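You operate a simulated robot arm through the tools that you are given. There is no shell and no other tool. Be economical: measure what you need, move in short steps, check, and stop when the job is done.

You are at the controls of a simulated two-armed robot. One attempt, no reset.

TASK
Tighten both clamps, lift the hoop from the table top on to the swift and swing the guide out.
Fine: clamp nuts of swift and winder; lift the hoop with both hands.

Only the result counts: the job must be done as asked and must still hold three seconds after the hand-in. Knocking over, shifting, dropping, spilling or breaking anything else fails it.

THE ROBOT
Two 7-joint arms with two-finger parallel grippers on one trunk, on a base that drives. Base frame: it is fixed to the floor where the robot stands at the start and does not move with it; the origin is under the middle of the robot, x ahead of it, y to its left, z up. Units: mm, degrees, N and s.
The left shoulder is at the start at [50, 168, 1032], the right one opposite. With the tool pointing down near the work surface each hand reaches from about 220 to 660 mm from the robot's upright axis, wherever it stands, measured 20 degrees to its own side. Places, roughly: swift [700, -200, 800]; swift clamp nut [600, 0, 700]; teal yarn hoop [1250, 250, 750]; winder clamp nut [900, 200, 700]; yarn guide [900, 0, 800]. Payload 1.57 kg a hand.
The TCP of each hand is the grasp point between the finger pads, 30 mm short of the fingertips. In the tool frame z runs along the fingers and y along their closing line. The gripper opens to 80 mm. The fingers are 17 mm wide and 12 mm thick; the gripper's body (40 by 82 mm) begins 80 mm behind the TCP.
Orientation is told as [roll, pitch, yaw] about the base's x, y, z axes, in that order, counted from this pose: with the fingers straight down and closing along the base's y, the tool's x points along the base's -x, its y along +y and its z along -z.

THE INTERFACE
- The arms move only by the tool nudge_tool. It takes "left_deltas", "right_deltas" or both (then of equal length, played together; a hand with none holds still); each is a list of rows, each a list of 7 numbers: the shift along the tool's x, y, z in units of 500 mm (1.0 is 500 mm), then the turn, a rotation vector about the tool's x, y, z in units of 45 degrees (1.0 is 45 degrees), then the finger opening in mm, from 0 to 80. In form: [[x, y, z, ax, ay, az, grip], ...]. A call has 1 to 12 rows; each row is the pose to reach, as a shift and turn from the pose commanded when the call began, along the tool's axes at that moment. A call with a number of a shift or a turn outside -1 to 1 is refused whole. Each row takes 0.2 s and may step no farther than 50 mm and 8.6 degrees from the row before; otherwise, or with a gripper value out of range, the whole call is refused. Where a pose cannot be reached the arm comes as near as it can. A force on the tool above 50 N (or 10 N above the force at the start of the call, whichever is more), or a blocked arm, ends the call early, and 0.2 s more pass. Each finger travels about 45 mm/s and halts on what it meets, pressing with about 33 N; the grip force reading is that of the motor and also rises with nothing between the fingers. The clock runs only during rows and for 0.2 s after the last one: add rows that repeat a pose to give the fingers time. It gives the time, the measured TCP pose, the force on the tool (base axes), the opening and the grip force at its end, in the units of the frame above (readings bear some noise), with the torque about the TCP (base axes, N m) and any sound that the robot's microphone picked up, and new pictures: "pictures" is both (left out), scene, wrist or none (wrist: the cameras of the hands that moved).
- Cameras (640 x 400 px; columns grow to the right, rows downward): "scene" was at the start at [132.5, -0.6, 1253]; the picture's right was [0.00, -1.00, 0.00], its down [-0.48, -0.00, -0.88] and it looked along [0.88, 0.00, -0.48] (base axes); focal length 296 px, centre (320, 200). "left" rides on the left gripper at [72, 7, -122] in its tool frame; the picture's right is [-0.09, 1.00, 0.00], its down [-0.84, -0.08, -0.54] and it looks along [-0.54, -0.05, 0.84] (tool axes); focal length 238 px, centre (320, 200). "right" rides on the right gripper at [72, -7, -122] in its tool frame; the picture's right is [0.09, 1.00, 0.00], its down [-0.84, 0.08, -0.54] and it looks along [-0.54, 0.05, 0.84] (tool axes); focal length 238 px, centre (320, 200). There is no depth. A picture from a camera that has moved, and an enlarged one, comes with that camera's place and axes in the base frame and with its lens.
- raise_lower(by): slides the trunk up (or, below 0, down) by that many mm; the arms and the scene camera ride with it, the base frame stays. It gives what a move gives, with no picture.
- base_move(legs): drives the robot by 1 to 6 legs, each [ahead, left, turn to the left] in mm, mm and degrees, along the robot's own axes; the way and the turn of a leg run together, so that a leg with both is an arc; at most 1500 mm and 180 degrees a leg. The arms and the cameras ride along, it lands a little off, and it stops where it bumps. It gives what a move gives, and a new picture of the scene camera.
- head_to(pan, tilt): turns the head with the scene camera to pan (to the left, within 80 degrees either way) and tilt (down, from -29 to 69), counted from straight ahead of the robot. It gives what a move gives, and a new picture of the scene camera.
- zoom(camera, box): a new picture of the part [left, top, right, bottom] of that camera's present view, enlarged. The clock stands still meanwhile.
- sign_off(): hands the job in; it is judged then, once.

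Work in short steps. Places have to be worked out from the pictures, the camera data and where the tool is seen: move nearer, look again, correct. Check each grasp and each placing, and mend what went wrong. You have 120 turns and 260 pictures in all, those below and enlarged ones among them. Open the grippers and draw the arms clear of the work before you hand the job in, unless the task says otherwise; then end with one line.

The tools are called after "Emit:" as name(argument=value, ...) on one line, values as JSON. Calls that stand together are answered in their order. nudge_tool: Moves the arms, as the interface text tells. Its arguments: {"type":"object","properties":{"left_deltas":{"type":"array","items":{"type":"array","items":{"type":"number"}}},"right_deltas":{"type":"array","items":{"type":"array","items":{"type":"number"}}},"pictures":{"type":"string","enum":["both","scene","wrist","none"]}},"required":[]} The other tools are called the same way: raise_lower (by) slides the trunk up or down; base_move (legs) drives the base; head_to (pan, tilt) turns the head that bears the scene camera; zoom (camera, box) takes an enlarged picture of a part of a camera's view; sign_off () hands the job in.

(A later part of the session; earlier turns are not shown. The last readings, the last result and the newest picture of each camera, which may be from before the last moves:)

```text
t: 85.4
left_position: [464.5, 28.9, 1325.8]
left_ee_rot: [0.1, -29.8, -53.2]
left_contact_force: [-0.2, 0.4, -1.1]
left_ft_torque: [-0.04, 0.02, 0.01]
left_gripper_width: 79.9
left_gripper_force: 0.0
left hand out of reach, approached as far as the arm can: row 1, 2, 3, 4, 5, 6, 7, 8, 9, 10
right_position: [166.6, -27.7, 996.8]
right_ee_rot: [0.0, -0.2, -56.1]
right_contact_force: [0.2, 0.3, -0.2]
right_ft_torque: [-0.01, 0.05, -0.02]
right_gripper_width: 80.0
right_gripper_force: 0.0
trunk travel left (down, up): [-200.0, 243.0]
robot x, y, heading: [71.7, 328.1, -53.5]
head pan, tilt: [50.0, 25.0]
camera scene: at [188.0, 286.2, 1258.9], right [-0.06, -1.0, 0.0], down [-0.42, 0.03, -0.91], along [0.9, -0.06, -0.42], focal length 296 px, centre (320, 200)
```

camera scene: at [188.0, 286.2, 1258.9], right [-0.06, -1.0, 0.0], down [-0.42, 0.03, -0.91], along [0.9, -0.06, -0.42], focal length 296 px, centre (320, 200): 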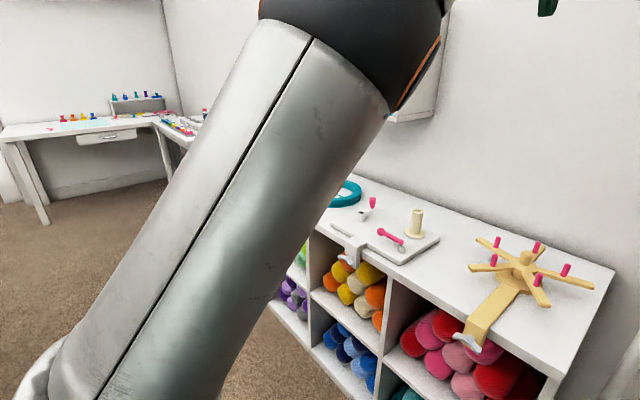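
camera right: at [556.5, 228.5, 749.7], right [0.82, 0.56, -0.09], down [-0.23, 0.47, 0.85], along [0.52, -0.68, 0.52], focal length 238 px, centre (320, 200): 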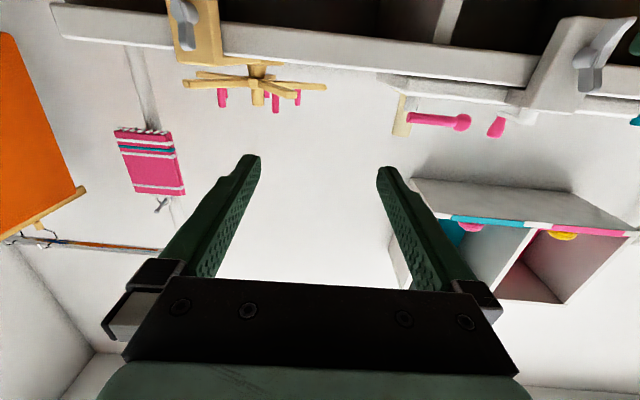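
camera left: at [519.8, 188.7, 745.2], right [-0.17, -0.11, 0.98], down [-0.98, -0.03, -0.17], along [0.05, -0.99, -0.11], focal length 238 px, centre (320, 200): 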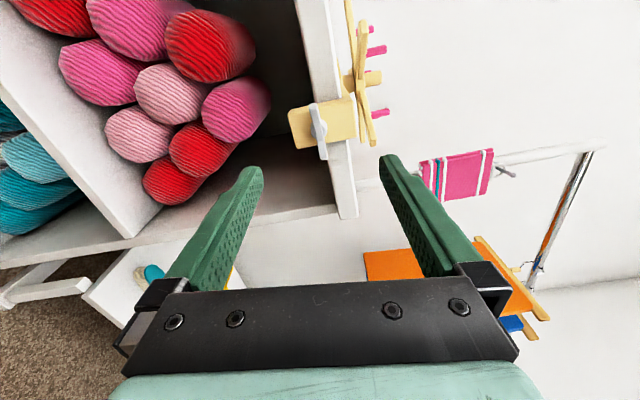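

The elbow seems slightly hyper-extended: my sideways move to the right at full stretch bent it the wrong way. I'll extend again, then swing left at full stretch, which should bend it the right way.

Emit:
nudge_tool(left_deltas=[[-0.01, 0, 0.07, 0, 0, 0, 80], [-0.02, 0, 0.14, 0, 0, 0, 80], [-0.03, 0, 0.21, 0, 0, 0, 80], [-0.04, 0, 0.28, 0, 0, 0, 80], [-0.05, 0, 0.36, 0, 0, 0, 80], [-0.06, 0, 0.43, 0, 0, 0, 80], [-0.07, 0, 0.5, 0, 0, 0, 80], [-0.1, 0, 0.58, 0, 0, 0, 80], [-0.16, 0, 0.62, 0, 0, 0, 80], [-0.2, 0, 0.64, 0, 0, 0, 80], [-0.24, 0, 0.66, 0, 0, 0, 80]], pictures="none")

Emit:
nudge_tool(left_deltas=[[0, 0.07, 0, 0, 0, 0, 80], [0, 0.14, 0, 0, 0, 0, 80], [0, 0.21, 0, 0, 0, 0, 80], [0.02, 0.28, 0, 0, 0, 0, 80], [0.05, 0.36, -0.02, 0, 0, 0, 80], [0.08, 0.44, -0.04, 0, 0, 0, 80], [0.12, 0.52, -0.06, 0, 0, 0, 80], [0.18, 0.58, -0.1, 0, 0, 0, 80], [0.25, 0.62, -0.14, 0, 0, 0, 80], [0.32, 0.64, -0.18, 0, 0, 0, 80]], pictures="scene")

```text
t: 87.8
left_position: [596.5, -132.0, 1081.3]
left_ee_rot: [0.1, -29.8, -53.2]
left_contact_force: [0.0, 0.7, -0.6]
left_ft_torque: [-0.01, -0.02, 0.02]
left_gripper_width: 79.9
left_gripper_force: 0.0
left hand out of reach, approached as far as the arm can: row 1, 2, 9, 10, 11
right_position: [167.4, -27.3, 997.4]
right_ee_rot: [0.0, -0.2, -56.0]
right_contact_force: [-0.5, -0.6, 0.3]
right_ft_torque: [0.0, 0.03, 0.02]
right_gripper_width: 79.9
right_gripper_force: 0.1
trunk travel left (down, up): [-200.0, 243.0]
robot x, y, heading: [72.1, 322.1, -53.4]
head pan, tilt: [50.0, 25.0]
```

```text
t: 90.0
left_position: [741.8, 205.9, 1081.2]
left_ee_rot: [0.0, -29.8, -53.2]
left_contact_force: [0.3, 0.8, 0.3]
left_ft_torque: [-0.02, 0.0, -0.02]
left_gripper_width: 79.9
left_gripper_force: 0.1
right_position: [166.6, -27.2, 996.7]
right_ee_rot: [-0.1, -0.2, -56.2]
right_contact_force: [1.0, 0.6, 0.5]
right_ft_torque: [0.01, -0.01, 0.01]
right_gripper_width: 80.1
right_gripper_force: 0.0
trunk travel left (down, up): [-200.0, 243.0]
robot x, y, heading: [70.7, 325.7, -53.8]
head pan, tilt: [50.0, 25.0]
camera scene: at [188.0, 286.4, 1258.9], right [-0.06, -1.0, 0.0], down [-0.42, 0.03, -0.91], along [0.9, -0.06, -0.42], focal length 296 px, centre (320, 200)
```

scene: 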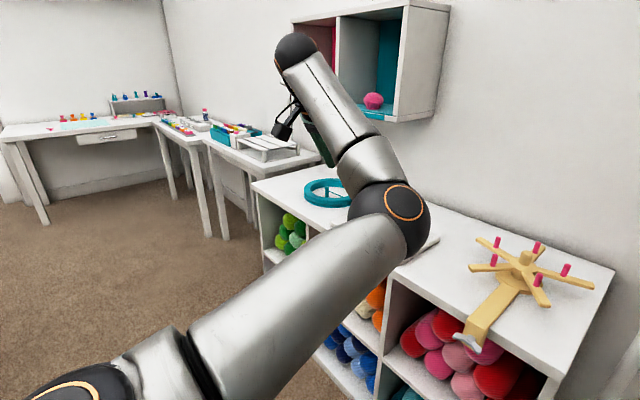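

The elbow now bends correctly again and the pose was reached. I return the tool to fingers-down while drawing it in and lower, aiming at left 370, ahead 415, z 950.

Emit:
nudge_tool(left_deltas=[[0.03, -0.02, 0.016, 0, 0.07, 0, 80], [0.06, -0.04, 0.032, 0, 0.15, 0, 80], [0.09, -0.06, 0.048, 0, 0.22, 0, 80], [0.12, -0.08, 0.064, 0, 0.29, 0, 80], [0.15, -0.1, 0.08, 0, 0.37, 0, 80], [0.18, -0.12, 0.097, 0, 0.44, 0, 80], [0.21, -0.15, 0.113, 0, 0.51, 0, 80], [0.24, -0.18, 0.13, 0, 0.59, 0, 80], [0.27, -0.2, 0.145, 0, 0.66, 0, 80], [0.27, -0.2, 0.145, 0, 0.66, 0, 80]], pictures="scene")

```text
t: 92.2
left_position: [622.2, 212.5, 953.8]
left_ee_rot: [-0.1, 0.0, -53.2]
left_contact_force: [-0.1, 0.0, 0.4]
left_ft_torque: [0.02, 0.04, 0.01]
left_gripper_width: 80.0
left_gripper_force: 0.0
left hand out of reach, approached as far as the arm can: row 9, 10
right_position: [167.0, -27.2, 997.2]
right_ee_rot: [0.1, -0.2, -56.1]
right_contact_force: [-0.9, -0.1, 0.0]
right_ft_torque: [-0.01, 0.03, 0.03]
right_gripper_width: 79.9
right_gripper_force: 0.0
trunk travel left (down, up): [-200.0, 243.0]
robot x, y, heading: [71.2, 328.0, -53.5]
head pan, tilt: [50.0, 25.0]
camera scene: at [188.0, 286.2, 1258.9], right [-0.06, -1.0, 0.0], down [-0.42, 0.03, -0.91], along [0.9, -0.06, -0.42], focal length 296 px, centre (320, 200)
```

scene: 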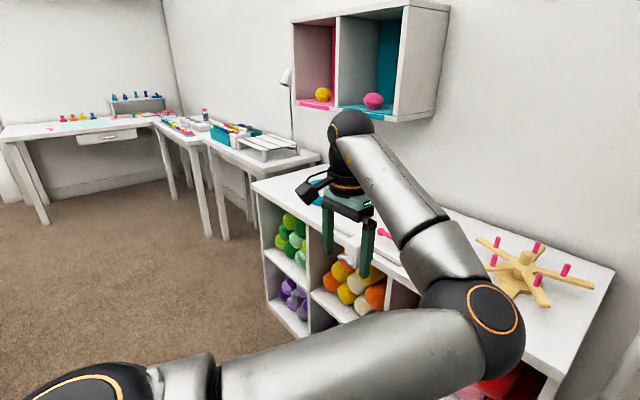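

Hand at ahead 421, left 374 with the elbow on the inner side. I test how far right it can go when farther forward: 110 mm ahead, 100 mm right.

Emit:
nudge_tool(left_deltas=[[-0.04, 0, 0, 0, 0, 0, 80], [-0.08, 0, 0, 0, 0, 0, 80], [-0.12, 0, 0, 0, 0, 0, 80], [-0.16, 0, 0, 0, 0, 0, 80], [-0.2, 0, 0, 0, 0, 0, 80], [-0.22, 0, 0, 0, 0, 0, 80], [-0.22, -0.04, 0, 0, 0, 0, 80], [-0.22, -0.08, 0, 0, 0, 0, 80], [-0.22, -0.12, 0, 0, 0, 0, 80], [-0.22, -0.16, 0, 0, 0, 0, 80], [-0.22, -0.2, 0, 0, 0, 0, 80], [-0.22, -0.2, 0, 0, 0, 0, 80]], pictures="none")

```text
t: 94.8
left_position: [619.0, 61.7, 956.2]
left_ee_rot: [0.0, 0.0, -53.2]
left_contact_force: [-0.6, -0.5, 0.1]
left_ft_torque: [0.02, -0.01, 0.01]
left_gripper_width: 80.1
left_gripper_force: 0.0
left hand out of reach, approached as far as the arm can: row 11, 12
right_position: [165.6, -27.8, 997.9]
right_ee_rot: [0.0, -0.2, -56.1]
right_contact_force: [0.1, -0.1, -0.4]
right_ft_torque: [0.02, 0.05, 0.01]
right_gripper_width: 80.0
right_gripper_force: 0.1
trunk travel left (down, up): [-200.0, 243.0]
robot x, y, heading: [74.2, 321.7, -53.7]
head pan, tilt: [50.0, 25.0]
```

Reachable at ahead 532, left 285 – good enough to hold the left side of the hoop with the hoop centred at (530, 190) in the robot's frame. I drive left 689 mm along the cabinet and look.

Emit:
base_move(legs=[[0, 689, 0]])

Emit:
head_to(pan=10, tilt=35)

```text
t: 101.3
left_position: [1173.2, 475.8, 955.7]
left_ee_rot: [0.0, 0.0, -52.8]
left_contact_force: [0.7, -0.5, -0.2]
left_ft_torque: [-0.02, -0.01, 0.0]
left_gripper_width: 79.9
left_gripper_force: 0.1
right_position: [723.4, 384.5, 996.6]
right_ee_rot: [0.1, -0.1, -55.5]
right_contact_force: [-0.3, -0.5, -0.7]
right_ft_torque: [0.0, 0.0, 0.0]
right_gripper_width: 80.1
right_gripper_force: 0.0
trunk travel left (down, up): [-200.0, 243.0]
robot x, y, heading: [621.9, 738.3, -53.0]
head pan, tilt: [50.0, 25.0]
camera scene: at [740.8, 697.0, 1258.9], right [-0.06, -1.0, 0.0], down [-0.42, 0.02, -0.91], along [0.9, -0.05, -0.42], focal length 296 px, centre (320, 200)
```

scene: 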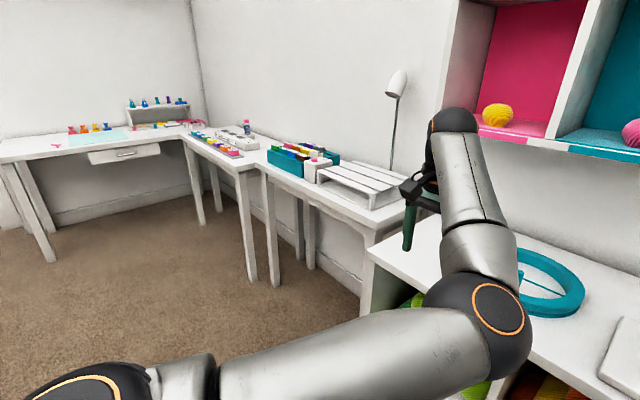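

```text
t: 102.4
left_position: [1173.9, 476.8, 954.8]
left_ee_rot: [0.0, 0.0, -52.7]
left_contact_force: [-0.2, 0.0, -0.7]
left_ft_torque: [0.03, 0.01, 0.01]
left_gripper_width: 80.1
left_gripper_force: 0.1
right_position: [721.7, 384.2, 996.6]
right_ee_rot: [0.0, -0.2, -55.6]
right_contact_force: [0.2, -0.3, 0.3]
right_ft_torque: [-0.01, 0.0, -0.04]
right_gripper_width: 80.1
right_gripper_force: 0.0
trunk travel left (down, up): [-200.0, 243.0]
robot x, y, heading: [624.7, 738.5, -53.2]
head pan, tilt: [10.0, 35.0]
camera scene: at [713.0, 641.8, 1243.2], right [-0.68, -0.73, 0.0], down [-0.42, 0.39, -0.82], along [0.6, -0.56, -0.57], focal length 296 px, centre (320, 200)
```

scene: 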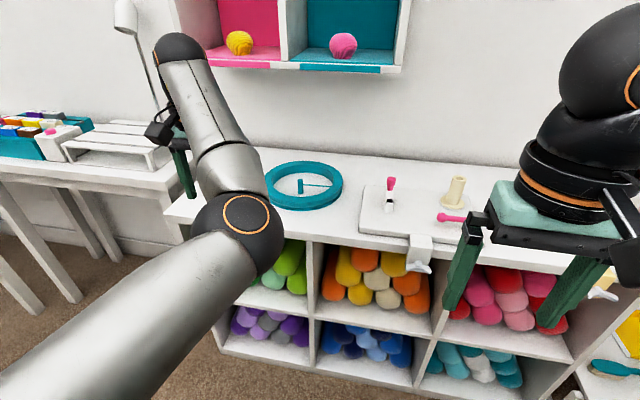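

The overhead cabinet's lower front edge lies about 85 mm behind the hoop's centre at z≈1088, so I'll keep the wrists low. I lower the left hand 70 mm and drive 300 mm ahead.

Emit:
nudge_tool(left_deltas=[[0, 0, 0.03, 0, 0, 0, 80], [0, 0, 0.06, 0, 0, 0, 80], [0, 0, 0.09, 0, 0, 0, 80], [0, 0, 0.12, 0, 0, 0, 80], [0, 0, 0.14, 0, 0, 0, 80]], pictures="none")

Emit:
base_move(legs=[[300, 0, 0]])

Emit:
head_to(pan=10, tilt=50)

```text
t: 103.6
left_position: [1172.2, 476.0, 884.7]
left_ee_rot: [0.0, 0.0, -52.7]
left_contact_force: [0.2, -0.1, -0.5]
left_ft_torque: [-0.02, 0.0, -0.04]
left_gripper_width: 80.0
left_gripper_force: 0.1
right_position: [721.5, 383.2, 996.6]
right_ee_rot: [0.0, -0.3, -55.6]
right_contact_force: [0.1, -0.2, -0.5]
right_ft_torque: [-0.01, 0.04, -0.01]
right_gripper_width: 80.1
right_gripper_force: 0.1
trunk travel left (down, up): [-200.0, 243.0]
robot x, y, heading: [621.8, 732.1, -53.1]
head pan, tilt: [10.0, 35.0]
```

```text
t: 105.6
left_position: [1352.8, 232.5, 885.2]
left_ee_rot: [0.0, 0.0, -52.9]
left_contact_force: [-0.3, -0.5, 0.9]
left_ft_torque: [-0.01, 0.0, 0.0]
left_gripper_width: 80.0
left_gripper_force: 0.0
right_position: [902.2, 141.4, 996.2]
right_ee_rot: [-0.1, -0.2, -55.8]
right_contact_force: [-0.1, -0.1, -1.1]
right_ft_torque: [0.03, -0.03, 0.01]
right_gripper_width: 80.0
right_gripper_force: 0.0
trunk travel left (down, up): [-200.0, 243.0]
robot x, y, heading: [804.9, 493.0, -53.4]
head pan, tilt: [10.0, 35.0]
camera scene: at [893.2, 399.4, 1243.1], right [-0.69, -0.73, 0.0], down [-0.42, 0.39, -0.82], along [0.6, -0.56, -0.57], focal length 296 px, centre (320, 200)
```

scene: 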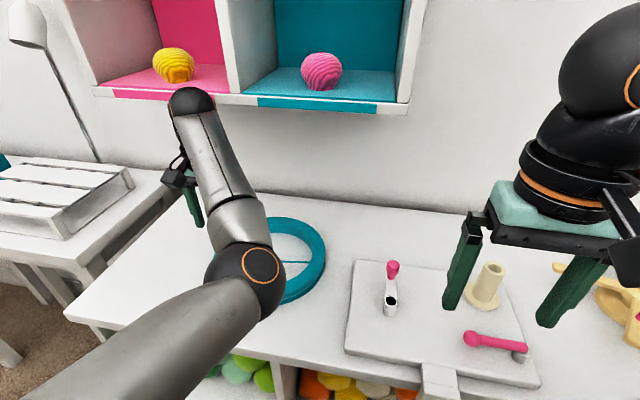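

```text
t: 106.4
left_position: [1352.4, 232.0, 884.9]
left_ee_rot: [0.1, 0.0, -52.9]
left_contact_force: [-0.3, 0.0, -0.4]
left_ft_torque: [0.0, 0.0, -0.03]
left_gripper_width: 79.8
left_gripper_force: 0.0
right_position: [900.1, 141.6, 995.9]
right_ee_rot: [0.0, -0.2, -55.8]
right_contact_force: [-0.5, -0.5, 0.2]
right_ft_torque: [-0.01, -0.01, 0.0]
right_gripper_width: 80.0
right_gripper_force: 0.0
trunk travel left (down, up): [-200.0, 243.0]
robot x, y, heading: [806.3, 497.5, -53.2]
head pan, tilt: [10.0, 50.0]
camera scene: at [885.0, 407.1, 1221.5], right [-0.69, -0.73, 0.0], down [-0.56, 0.53, -0.64], along [0.47, -0.44, -0.77], focal length 296 px, centre (320, 200)
```

scene: 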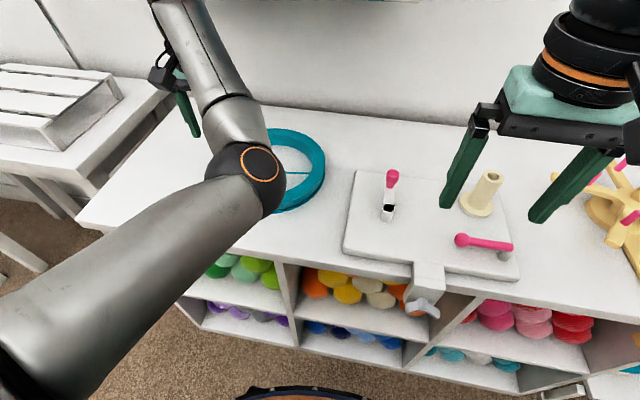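

Robot frame: hoop centre ≈ (550, 181), left hand ≈ (539, 278). I advance the right hand 200 mm and down 60 mm, then view both wrist cameras.

Emit:
nudge_tool(right_deltas=[[-0.06, 0, 0.01, 0, 0, -0.02, 80], [-0.12, 0, 0.03, 0, 0, -0.04, 80], [-0.18, 0.03, 0.05, 0, 0, -0.058, 80], [-0.24, 0.06, 0.07, 0, 0, -0.058, 80], [-0.3, 0.1, 0.09, 0, 0, -0.058, 80], [-0.36, 0.15, 0.11, 0, 0, -0.058, 80], [-0.4, 0.2, 0.12, 0, 0, -0.058, 80], [-0.4, 0.25, 0.12, 0, 0, -0.058, 80], [-0.4, 0.3, 0.12, 0, 0, -0.058, 80]], pictures="both")

Emit:
zoom(camera="left", box=[0, 0, 640, 400])

```text
t: 108.4
left_position: [1353.1, 232.1, 885.8]
left_ee_rot: [0.0, 0.0, -52.9]
left_contact_force: [0.2, 0.1, 0.4]
left_ft_torque: [0.01, -0.02, -0.01]
left_gripper_width: 80.1
left_gripper_force: 0.1
right_position: [1138.3, 62.2, 937.7]
right_ee_rot: [0.0, -0.2, -53.2]
right_contact_force: [0.6, -0.5, 0.7]
right_ft_torque: [0.0, -0.01, -0.02]
right_gripper_width: 79.9
right_gripper_force: 0.1
trunk travel left (down, up): [-200.0, 243.0]
robot x, y, heading: [804.2, 493.5, -53.4]
head pan, tilt: [10.0, 50.0]
camera scene: at [885.2, 407.3, 1221.4], right [-0.69, -0.73, 0.0], down [-0.56, 0.53, -0.64], along [0.47, -0.44, -0.77], focal length 296 px, centre (320, 200)
camera right: at [1089.7, 114.7, 1058.3], right [0.74, 0.67, 0.0], down [0.56, -0.62, 0.55], along [0.37, -0.4, -0.84], focal length 238 px, centre (320, 200)
```

scene: 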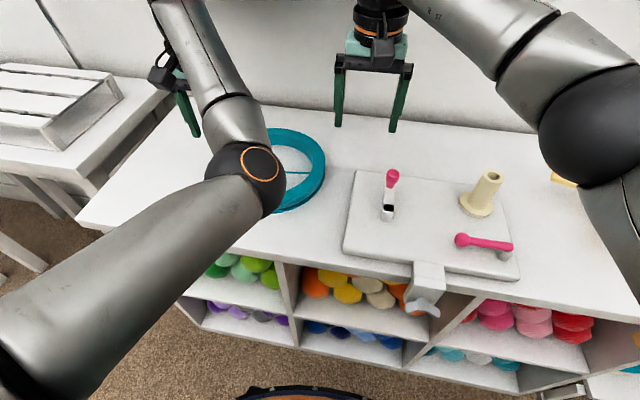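
right: 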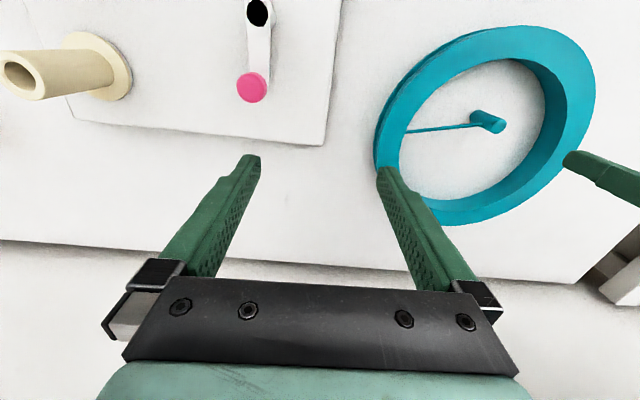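

```text
1.00 times, centred on (320, 200) of left (not enlarged: the box is as wide or as high as the picture)
camera zoom: at [1315.8, 293.4, 1007.1], right [0.85, 0.53, 0.0], down [0.44, -0.71, 0.54], along [0.29, -0.46, -0.84], focal length 238 px, centre (320, 200)
```

zoom: 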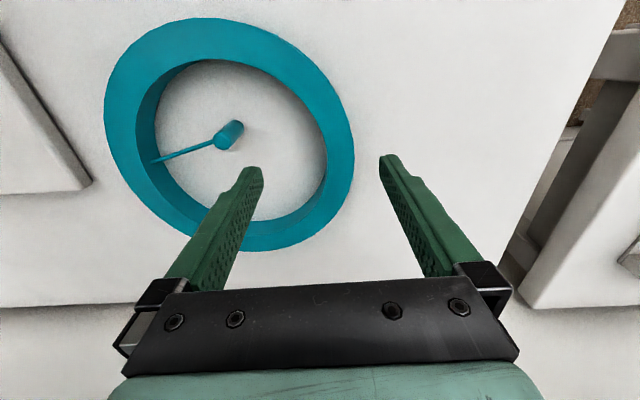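

Each wrist camera sees the hoop well. By its own camera the left hand needs +18 mm (y) and +12 mm forward, the right one +74 mm (y); I make those corrections, coming down to z≈850, and look again.

Emit:
nudge_tool(left_deltas=[[-0.006, 0.009, 0.01, 0, 0, 0, 80], [-0.012, 0.018, 0.02, 0, 0, 0, 80], [-0.018, 0.027, 0.04, 0, 0, 0, 80], [-0.024, 0.036, 0.055, 0, 0, 0, 80], [-0.024, 0.036, 0.07, 0, 0, 0, 80], [-0.024, 0.036, 0.07, 0, 0, 0, 80]], right_deltas=[[0.01, 0.037, 0.03, 0, 0, 0, 80], [0.01, 0.074, 0.07, 0, 0, 0, 80], [0.01, 0.111, 0.11, 0, 0, 0, 80], [0.01, 0.148, 0.15, 0, 0, 0, 80], [0.01, 0.148, 0.176, 0, 0, 0, 80], [0.01, 0.148, 0.176, 0, 0, 0, 80]], pictures="wrist")

```text
t: 109.8
left_position: [1373.8, 233.0, 850.4]
left_ee_rot: [-0.1, -0.1, -52.9]
left_contact_force: [1.0, 0.0, 0.0]
left_ft_torque: [-0.02, 0.01, 0.04]
left_gripper_width: 79.9
left_gripper_force: 0.1
right_position: [1188.5, 110.1, 848.8]
right_ee_rot: [0.0, -0.3, -53.2]
right_contact_force: [0.2, -0.4, 0.4]
right_ft_torque: [0.0, 0.02, -0.01]
right_gripper_width: 80.0
right_gripper_force: 0.1
right hand out of reach, approached as far as the arm can: row 4, 5, 6
trunk travel left (down, up): [-200.0, 243.0]
robot x, y, heading: [803.0, 493.6, -53.3]
head pan, tilt: [10.0, 50.0]
camera right: at [1139.8, 163.9, 969.6], right [0.74, 0.67, 0.0], down [0.56, -0.62, 0.55], along [0.37, -0.41, -0.84], focal length 238 px, centre (320, 200)
camera left: at [1336.5, 294.3, 972.1], right [0.85, 0.53, 0.0], down [0.44, -0.71, 0.54], along [0.29, -0.46, -0.84], focal length 238 px, centre (320, 200)
```

right: 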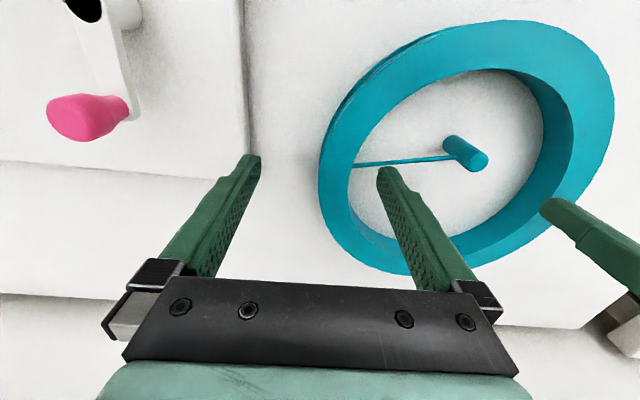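
left: 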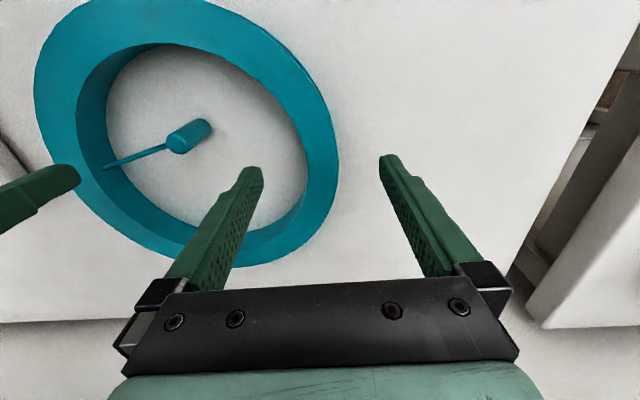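

Left hand is nearly over its wall (≈3 mm off). The right hand is at its reach limit and needs ≈10 mm left and ≈20 mm forward, so I shift the base 25 mm ahead and 8 mm left, with the hands clear above the hoop.

Emit:
base_move(legs=[[25, 8, 0]])

Emit:
zoom(camera="left", box=[0, 0, 640, 400])

Emit:
zoom(camera="right", box=[0, 0, 640, 400])

```text
t: 110.6
left_position: [1393.7, 217.4, 849.9]
left_ee_rot: [0.0, 0.0, -52.9]
left_contact_force: [-0.1, 0.0, -0.5]
left_ft_torque: [0.04, -0.04, 0.04]
left_gripper_width: 79.8
left_gripper_force: 0.1
right_position: [1209.5, 95.0, 848.3]
right_ee_rot: [0.1, -0.3, -53.2]
right_contact_force: [0.6, 0.3, 0.6]
right_ft_torque: [-0.02, -0.01, 0.03]
right_gripper_width: 80.0
right_gripper_force: 0.0
trunk travel left (down, up): [-200.0, 243.0]
robot x, y, heading: [822.0, 469.8, -53.2]
head pan, tilt: [10.0, 50.0]
camera scene: at [906.7, 391.7, 1221.4], right [-0.69, -0.73, 0.0], down [-0.56, 0.53, -0.64], along [0.47, -0.44, -0.77], focal length 296 px, centre (320, 200)
```

scene: 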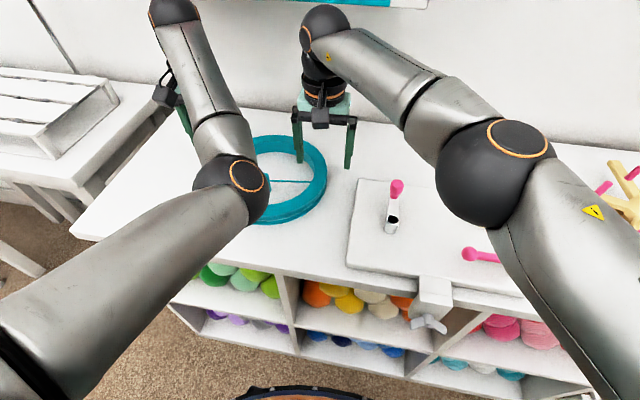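

```text
1.00 times, centred on (320, 200) of left (not enlarged: the box is as wide or as high as the picture)
camera zoom: at [1357.9, 278.7, 971.9], right [0.85, 0.53, 0.0], down [0.44, -0.71, 0.54], along [0.29, -0.46, -0.84], focal length 238 px, centre (320, 200)
```

zoom: 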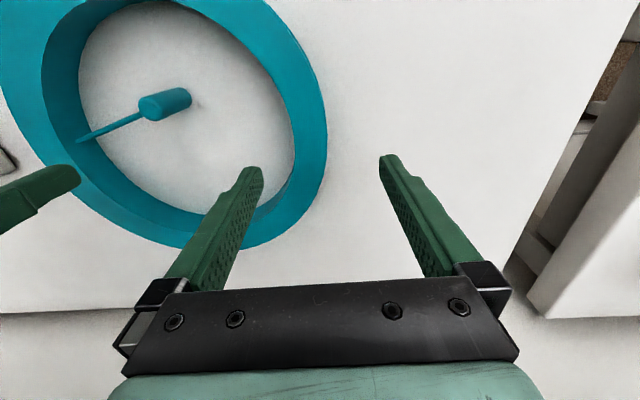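

```text
1.00 times, centred on (320, 200) of right (not enlarged: the box is as wide or as high as the picture)
camera zoom: at [1161.3, 148.4, 969.7], right [0.74, 0.67, 0.0], down [0.56, -0.62, 0.55], along [0.37, -0.41, -0.84], focal length 238 px, centre (320, 200)
```

zoom: 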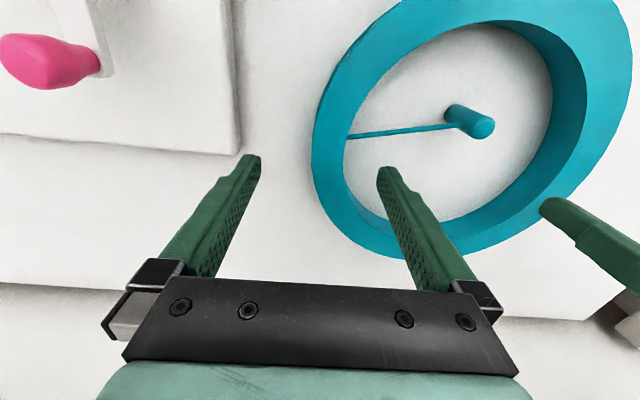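

Now the right hand needs +6 mm y; the left one 18 mm back and −5 mm y. I apply these, then descend to z≈803 with the fingers straddling the walls.

Emit:
nudge_tool(left_deltas=[[0.018, -0.005, 0, 0, 0, 0, 80], [0.037, -0.009, 0, 0, 0, 0, 80], [0.037, -0.009, 0.02, 0, 0, 0, 80], [0.037, -0.009, 0.04, 0, 0, 0, 80], [0.037, -0.009, 0.06, 0, 0, 0, 80], [0.037, -0.009, 0.06, 0, 0, 0, 80]], right_deltas=[[0, 0.006, 0, 0, 0, 0, 80], [0, 0.012, 0, 0, 0, 0, 80], [0, 0.012, 0.02, 0, 0, 0, 80], [0, 0.012, 0.04, 0, 0, 0, 80], [0, 0.012, 0.06, 0, 0, 0, 80], [0, 0.012, 0.06, 0, 0, 0, 80]], pictures="wrist")

```text
t: 112.0
left_position: [1381.0, 231.1, 819.0]
left_ee_rot: [-0.1, -0.1, -52.8]
left_contact_force: [0.2, 0.3, 1.0]
left_ft_torque: [0.05, 0.0, 0.0]
left_gripper_width: 80.3
left_gripper_force: 0.1
right_position: [1212.5, 99.5, 819.0]
right_ee_rot: [0.1, -0.4, -53.1]
right_contact_force: [0.1, -0.2, 0.5]
right_ft_torque: [0.01, -0.02, -0.02]
right_gripper_width: 80.1
right_gripper_force: 0.0
right hand out of reach, approached as far as the arm can: row 2, 5
trunk travel left (down, up): [-200.0, 243.0]
robot x, y, heading: [825.5, 474.9, -53.4]
head pan, tilt: [10.0, 50.0]
camera right: at [1163.1, 153.1, 939.7], right [0.74, 0.67, 0.0], down [0.56, -0.62, 0.55], along [0.37, -0.41, -0.84], focal length 238 px, centre (320, 200)
camera left: at [1343.1, 291.3, 941.7], right [0.85, 0.53, 0.0], down [0.44, -0.71, 0.54], along [0.29, -0.46, -0.84], focal length 238 px, centre (320, 200)
```

right: 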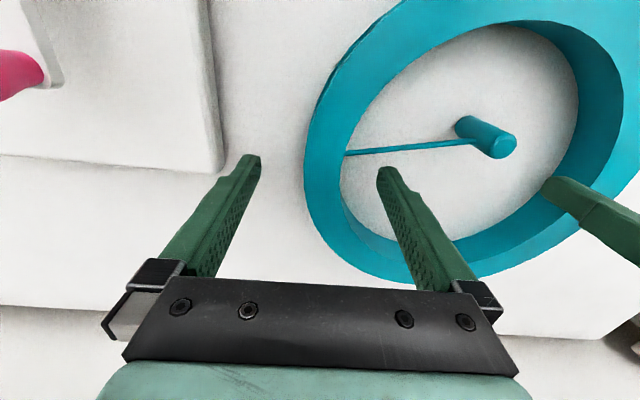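
left: 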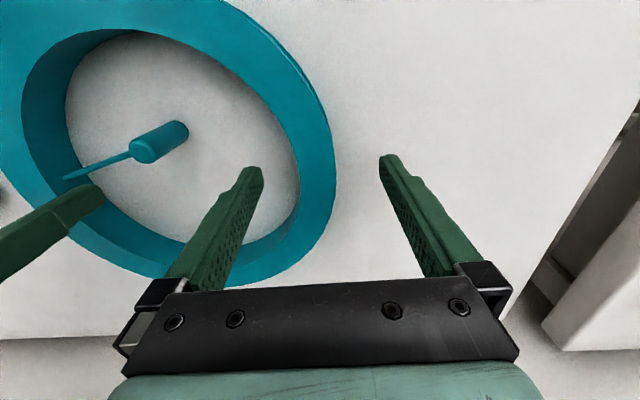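

Both hands straddle the wall well, clear of the toggle string. I descend to z≈801.

Emit:
nudge_tool(left_deltas=[[0.005, 0, 0.016, 0, 0, 0, 70], [0.005, 0, 0.028, 0, 0, 0, 60], [0.005, 0, 0.036, 0, 0, 0, 50], [0.005, 0, 0.036, 0, 0, 0, 45]], right_deltas=[[0, 0, 0.016, 0, 0, 0, 70], [0, 0, 0.028, 0, 0, 0, 60], [0, 0, 0.036, 0, 0, 0, 50], [0, 0, 0.036, 0, 0, 0, 45]], pictures="wrist")

```text
t: 113.0
left_position: [1377.6, 232.9, 800.8]
left_ee_rot: [0.0, 0.0, -52.8]
left_contact_force: [0.2, -0.4, -0.7]
left_ft_torque: [0.01, 0.03, 0.04]
left_gripper_width: 45.1
left_gripper_force: 0.0
right_position: [1210.9, 98.9, 798.6]
right_ee_rot: [0.0, -0.4, -53.1]
right_contact_force: [-0.1, -0.4, 0.9]
right_ft_torque: [-0.02, 0.01, -0.01]
right_gripper_width: 44.9
right_gripper_force: 0.0
right hand out of reach, approached as far as the arm can: row 1, 2, 3, 4
trunk travel left (down, up): [-200.0, 243.0]
robot x, y, heading: [826.0, 476.4, -53.2]
head pan, tilt: [10.0, 50.0]
camera right: at [1162.7, 153.0, 921.1], right [0.74, 0.67, 0.0], down [0.56, -0.62, 0.55], along [0.37, -0.41, -0.84], focal length 238 px, centre (320, 200)
camera left: at [1341.8, 293.8, 923.4], right [0.85, 0.53, 0.0], down [0.44, -0.71, 0.54], along [0.29, -0.46, -0.84], focal length 238 px, centre (320, 200)
```

right: 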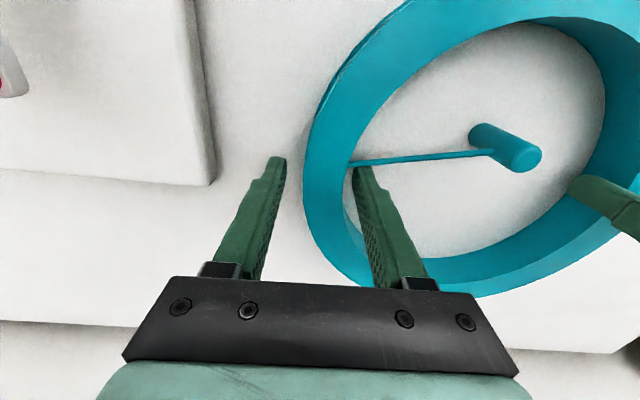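
left: 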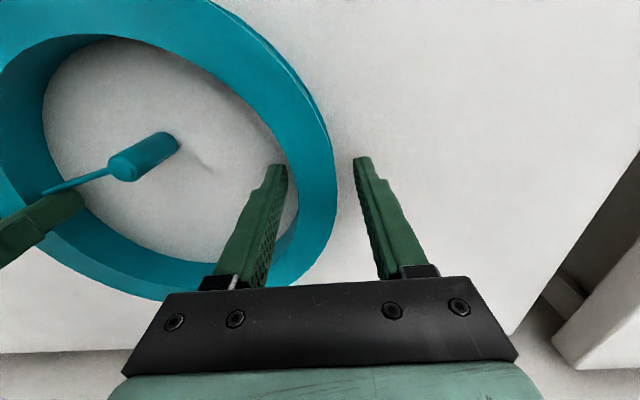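

I check the string's position against the right inner finger before closing.

Emit:
zoom(camera="right", box=[260, 110, 420, 230])

```text
3.33 times, centred on (340, 170) of right
camera zoom: at [1162.7, 153.0, 921.1], right [0.74, 0.67, 0.0], down [0.56, -0.62, 0.55], along [0.37, -0.41, -0.84], focal length 794 px, centre (253, 300)
```

zoom: 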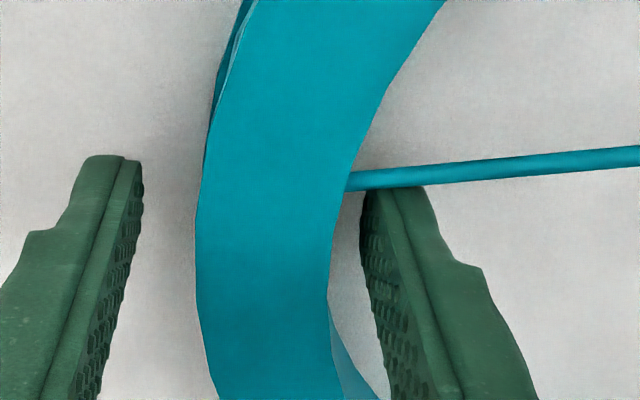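

The string passes beside the finger on the robot side, so closing is clear. I close both hands on the wall.

Emit:
nudge_tool(left_deltas=[[0, 0, 0, 0, 0, 0, 36], [0, 0, 0, 0, 0, 0, 28], [0, 0, 0, 0, 0, 0, 20], [0, 0, 0, 0, 0, 0, 10], [0, 0, 0, 0, 0, 0, 0], [0, 0, 0, 0, 0, 0, 0]], right_deltas=[[0, 0.002, 0, 0, 0, 0, 36], [0, 0.004, 0, 0, 0, 0, 28], [0, 0.004, 0, 0, 0, 0, 20], [0, 0.004, 0, 0, 0, 0, 10], [0, 0.004, 0, 0, 0, 0, 0], [0, 0.004, 0, 0, 0, 0, 0]], pictures="wrist")

```text
t: 114.4
left_position: [1375.5, 229.7, 801.2]
left_ee_rot: [-0.6, 0.1, -53.3]
left_contact_force: [-22.7, -14.5, 2.1]
left_ft_torque: [-0.14, 0.3, -0.11]
left_gripper_width: 30.1
left_gripper_force: 29.4
right_position: [1214.4, 102.7, 800.5]
right_ee_rot: [0.7, -0.5, -52.9]
right_contact_force: [21.5, 14.2, 0.7]
right_ft_torque: [0.09, -0.19, -0.21]
right_gripper_width: 30.3
right_gripper_force: 29.4
trunk travel left (down, up): [-200.0, 243.0]
robot x, y, heading: [828.9, 478.6, -53.4]
head pan, tilt: [10.0, 50.0]
camera right: at [1164.1, 156.6, 921.9], right [0.74, 0.67, 0.01], down [0.56, -0.62, 0.55], along [0.38, -0.4, -0.84], focal length 238 px, centre (320, 200)
camera left: at [1340.2, 292.3, 923.4], right [0.85, 0.52, -0.01], down [0.44, -0.71, 0.54], along [0.28, -0.47, -0.84], focal length 238 px, centre (320, 200)
```

right: 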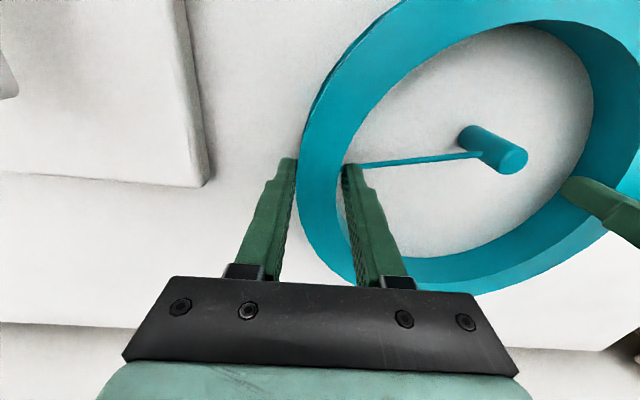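
left: 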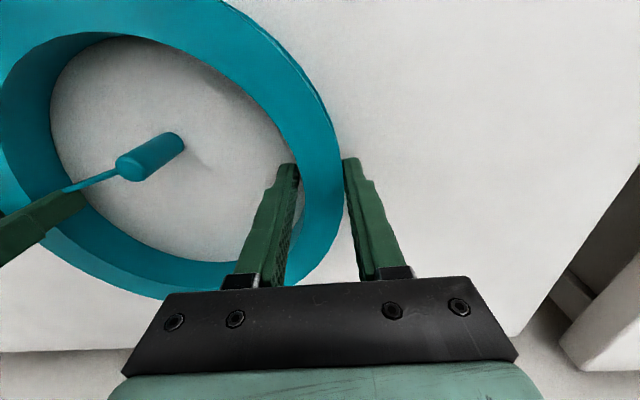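

Both hands hold the wall (30 mm each) but pull apart with ≈26 N. I relax them by 2 mm each, then lift with the trunk so both move exactly together.

Emit:
nudge_tool(left_deltas=[[0, -0.003, 0, 0, 0, 0, 0], [0, -0.005, 0, 0, 0, 0, 0]], right_deltas=[[0, 0.003, 0, 0, 0, 0, 0], [0, 0.005, 0, 0, 0, 0, 0]], pictures="none")

Emit:
raise_lower(by=40)

Emit:
zoom(camera="right", box=[0, 0, 640, 400])

Emit:
head_to(pan=10, tilt=45)

```text
t: 115.0
left_position: [1373.5, 228.1, 801.1]
left_ee_rot: [-0.3, 0.0, -53.2]
left_contact_force: [-18.1, -11.4, 0.0]
left_ft_torque: [0.01, 0.1, -0.22]
left_gripper_width: 30.2
left_gripper_force: 33.0
right_position: [1213.4, 102.1, 801.0]
right_ee_rot: [0.3, -0.4, -53.1]
right_contact_force: [18.4, 11.8, 0.6]
right_ft_torque: [0.15, -0.23, -0.17]
right_gripper_width: 30.1
right_gripper_force: 32.7
right hand out of reach, approached as far as the arm can: row 2
trunk travel left (down, up): [-200.0, 243.0]
robot x, y, heading: [825.7, 478.4, -53.7]
head pan, tilt: [10.0, 50.0]
```

```text
t: 115.8
left_position: [1375.1, 229.5, 841.6]
left_ee_rot: [-0.3, 0.0, -53.1]
left_contact_force: [-19.2, -11.8, -1.6]
left_ft_torque: [0.01, 0.13, -0.17]
left_gripper_width: 29.9
left_gripper_force: 33.0
right_position: [1212.9, 103.7, 840.3]
right_ee_rot: [0.3, -0.4, -53.1]
right_contact_force: [19.3, 11.6, -0.3]
right_ft_torque: [0.1, -0.27, -0.3]
right_gripper_width: 30.0
right_gripper_force: 33.6
trunk travel left (down, up): [-240.0, 203.0]
robot x, y, heading: [827.7, 475.6, -53.4]
head pan, tilt: [10.0, 50.0]
```

```text
1.00 times, centred on (320, 200) of right (not enlarged: the box is as wide or as high as the picture)
camera zoom: at [1164.1, 156.1, 961.0], right [0.74, 0.67, 0.01], down [0.56, -0.62, 0.55], along [0.37, -0.4, -0.84], focal length 238 px, centre (320, 200)
```

zoom: 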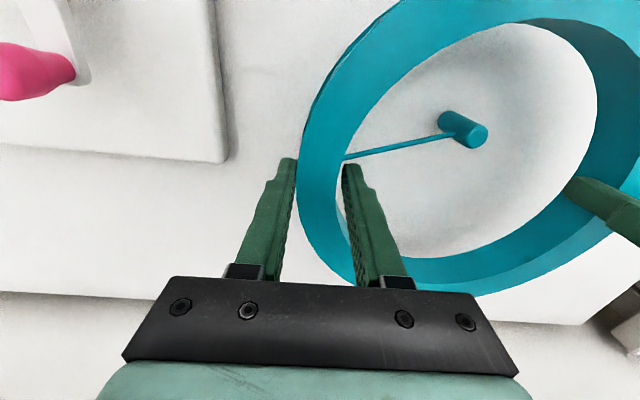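

```text
t: 116.5
left_position: [1376.4, 229.4, 841.8]
left_ee_rot: [-0.3, 0.0, -53.1]
left_contact_force: [-19.6, -12.6, -1.1]
left_ft_torque: [-0.02, 0.16, -0.17]
left_gripper_width: 29.9
left_gripper_force: 33.3
right_position: [1213.3, 102.6, 840.7]
right_ee_rot: [0.4, -0.5, -53.0]
right_contact_force: [19.6, 12.2, 0.2]
right_ft_torque: [0.05, -0.2, -0.29]
right_gripper_width: 30.1
right_gripper_force: 32.6
trunk travel left (down, up): [-240.0, 203.0]
robot x, y, heading: [822.3, 478.6, -53.5]
head pan, tilt: [10.0, 45.0]
camera scene: at [909.6, 388.8, 1268.3], right [-0.69, -0.73, 0.0], down [-0.51, 0.49, -0.71], along [0.51, -0.49, -0.71], focal length 296 px, centre (320, 200)
```

scene: 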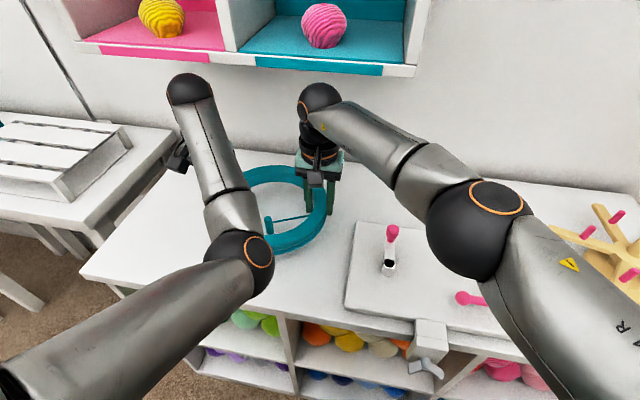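

The hoop came up while the toggle on the string still stands on the table. I back off 60 mm and raise 60 mm, watching the string.

Emit:
raise_lower(by=25)

Emit:
zoom(camera="right", box=[0, 0, 640, 400])

Emit:
zoom(camera="scene", box=[220, 140, 360, 270])

```text
t: 117.2
left_position: [1375.2, 229.2, 867.0]
left_ee_rot: [-0.4, 0.1, -53.0]
left_contact_force: [-18.7, -12.6, -1.4]
left_ft_torque: [-0.1, 0.16, -0.17]
left_gripper_width: 29.9
left_gripper_force: 33.1
right_position: [1212.9, 103.0, 865.6]
right_ee_rot: [0.4, -0.5, -53.1]
right_contact_force: [19.8, 12.3, -0.1]
right_ft_torque: [0.05, -0.16, -0.26]
right_gripper_width: 30.2
right_gripper_force: 32.8
trunk travel left (down, up): [-265.0, 178.0]
robot x, y, heading: [824.1, 478.3, -53.2]
head pan, tilt: [10.0, 45.0]
```

```text
1.00 times, centred on (320, 200) of right (not enlarged: the box is as wide or as high as the picture)
camera zoom: at [1164.0, 156.0, 986.0], right [0.74, 0.67, 0.01], down [0.56, -0.62, 0.55], along [0.37, -0.4, -0.84], focal length 238 px, centre (320, 200)
```

zoom: 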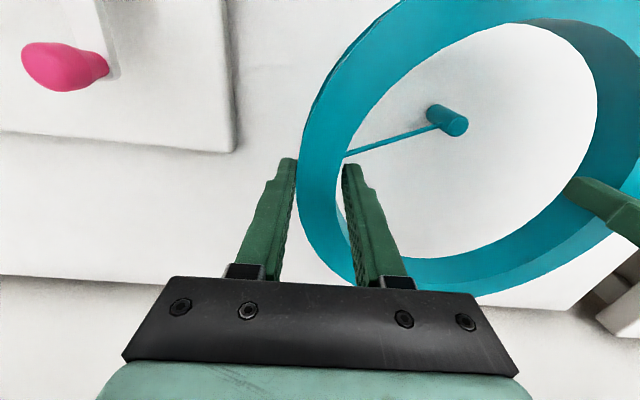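

```text
3.08 times, centred on (290, 205) of scene
camera zoom: at [909.8, 388.7, 1293.3], right [-0.69, -0.73, 0.0], down [-0.51, 0.49, -0.71], along [0.51, -0.49, -0.71], focal length 911 px, centre (412, 185)
```

zoom: 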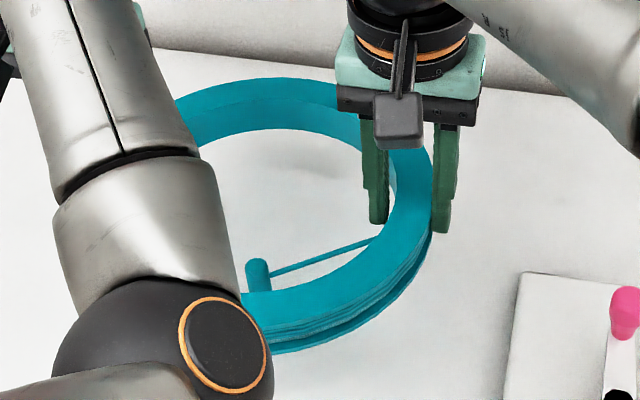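

The toggle stays on the table with the string slanting up; forces are unchanged. I draw back 60 mm from the overhead cabinet and raise further.

Emit:
base_move(legs=[[-60, 0, 0]])

Emit:
raise_lower(by=70)

Emit:
zoom(camera="right", box=[0, 0, 640, 400])

```text
t: 118.2
left_position: [1339.7, 277.2, 866.5]
left_ee_rot: [-0.3, 0.0, -53.1]
left_contact_force: [-19.5, -11.0, -1.2]
left_ft_torque: [-0.09, 0.18, -0.2]
left_gripper_width: 29.8
left_gripper_force: 32.9
right_position: [1178.6, 150.2, 865.2]
right_ee_rot: [0.4, -0.5, -53.0]
right_contact_force: [18.5, 12.8, -0.3]
right_ft_torque: [0.07, -0.14, -0.29]
right_gripper_width: 29.8
right_gripper_force: 32.8
trunk travel left (down, up): [-265.0, 178.0]
robot x, y, heading: [791.6, 524.8, -53.3]
head pan, tilt: [10.0, 45.0]
camera scene: at [874.2, 436.7, 1293.4], right [-0.69, -0.73, 0.0], down [-0.51, 0.48, -0.71], along [0.51, -0.49, -0.71], focal length 296 px, centre (320, 200)
```

scene: 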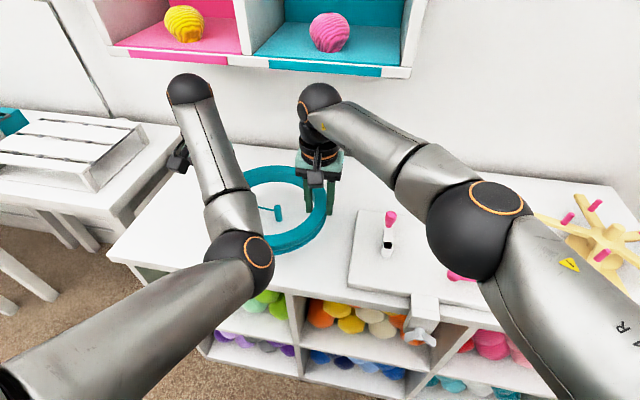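

```text
t: 119.3
left_position: [1340.1, 277.0, 937.9]
left_ee_rot: [-0.3, 0.0, -53.2]
left_contact_force: [-2.0, -1.1, 0.3]
left_ft_torque: [0.21, -0.25, -0.06]
left_gripper_width: 29.9
left_gripper_force: 32.8
right_position: [1178.5, 150.8, 935.9]
right_ee_rot: [0.4, -0.4, -53.0]
right_contact_force: [3.0, 0.0, 0.0]
right_ft_torque: [-0.23, 0.28, -0.15]
right_gripper_width: 29.8
right_gripper_force: 33.2
trunk travel left (down, up): [-335.0, 108.0]
robot x, y, heading: [790.5, 523.5, -53.1]
head pan, tilt: [10.0, 45.0]
```

```text
1.00 times, centred on (320, 200) of right (not enlarged: the box is as wide or as high as the picture)
camera zoom: at [1129.3, 203.7, 1056.0], right [0.74, 0.67, 0.01], down [0.56, -0.62, 0.55], along [0.37, -0.4, -0.84], focal length 238 px, centre (320, 200)
```

zoom: 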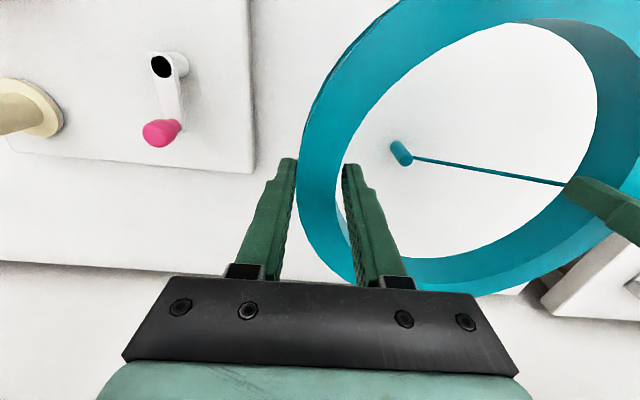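

The string now seems to run toward the left side and the side forces vanished. I check both closer.

Emit:
zoom(camera="left", box=[0, 0, 640, 400])

Emit:
zoom(camera="scene", box=[200, 120, 400, 270])

```text
1.00 times, centred on (320, 200) of left (not enlarged: the box is as wide or as high as the picture)
camera zoom: at [1303.6, 338.9, 1058.5], right [0.85, 0.52, -0.01], down [0.44, -0.71, 0.54], along [0.28, -0.46, -0.84], focal length 238 px, centre (320, 200)
```

zoom: 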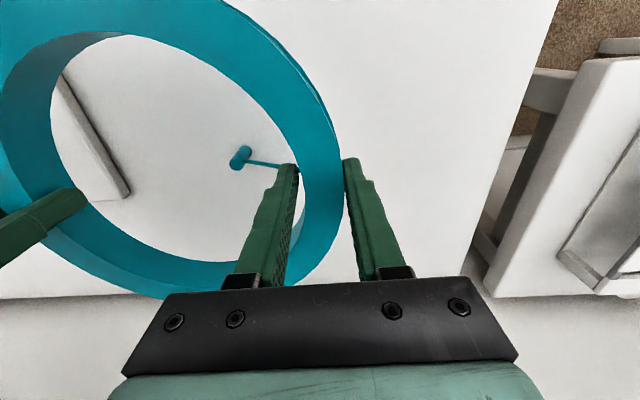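

```text
2.67 times, centred on (300, 195) of scene
camera zoom: at [874.7, 436.1, 1363.3], right [-0.69, -0.73, 0.0], down [-0.51, 0.49, -0.71], along [0.51, -0.49, -0.71], focal length 789 px, centre (373, 213)
```

zoom: 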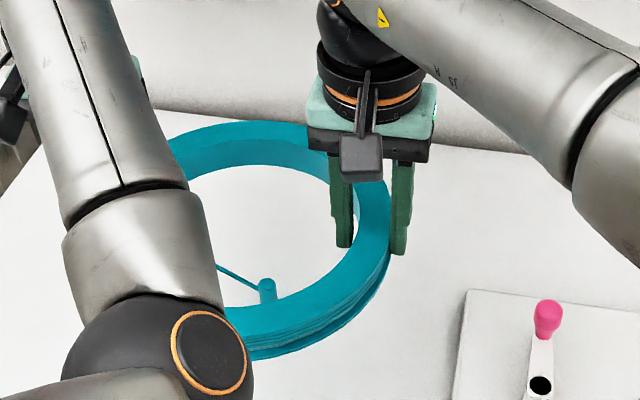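

The toggle still stands on the table at the same spot. I raise another 100 mm to see whether the string carries it along.

Emit:
raise_lower(by=100)

Emit:
head_to(pan=10, tilt=52)

Emit:
zoom(camera="right", box=[0, 0, 640, 400])

```text
t: 120.6
left_position: [1340.3, 277.0, 1036.9]
left_ee_rot: [-0.3, 0.1, -53.2]
left_contact_force: [-2.3, -0.5, 0.3]
left_ft_torque: [0.22, -0.23, -0.06]
left_gripper_width: 29.9
left_gripper_force: 33.0
right_position: [1178.4, 150.8, 1034.9]
right_ee_rot: [0.4, -0.4, -53.0]
right_contact_force: [3.0, 0.5, -1.1]
right_ft_torque: [-0.22, 0.21, -0.22]
right_gripper_width: 30.1
right_gripper_force: 32.9
trunk travel left (down, up): [-435.0, 8.0]
robot x, y, heading: [787.7, 522.7, -53.5]
head pan, tilt: [10.0, 45.0]
```

```text
t: 121.3
left_position: [1339.8, 277.7, 1037.2]
left_ee_rot: [-0.3, 0.0, -53.0]
left_contact_force: [-2.9, -0.9, -0.9]
left_ft_torque: [0.21, -0.26, -0.06]
left_gripper_width: 30.1
left_gripper_force: 33.5
right_position: [1178.7, 149.7, 1035.5]
right_ee_rot: [0.3, -0.5, -53.0]
right_contact_force: [2.5, -0.2, -0.4]
right_ft_torque: [-0.18, 0.21, -0.16]
right_gripper_width: 30.2
right_gripper_force: 32.9
trunk travel left (down, up): [-435.0, 8.0]
robot x, y, heading: [788.8, 526.9, -53.3]
head pan, tilt: [10.0, 52.0]
camera scene: at [870.0, 440.5, 1453.8], right [-0.69, -0.73, 0.0], down [-0.57, 0.54, -0.62], along [0.45, -0.42, -0.79], focal length 296 px, centre (320, 200)
```

scene: 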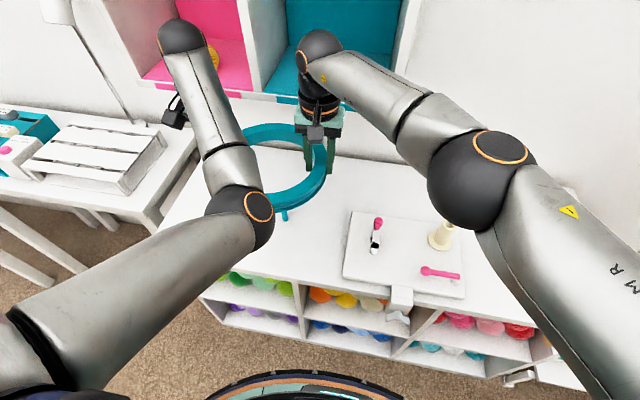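

```text
1.00 times, centred on (320, 200) of right (not enlarged: the box is as wide or as high as the picture)
camera zoom: at [1129.1, 203.9, 1156.2], right [0.74, 0.67, 0.01], down [0.56, -0.62, 0.55], along [0.37, -0.4, -0.84], focal length 238 px, centre (320, 200)
```

zoom: 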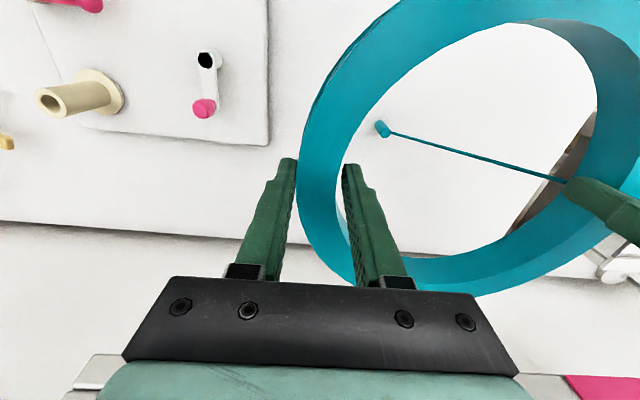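

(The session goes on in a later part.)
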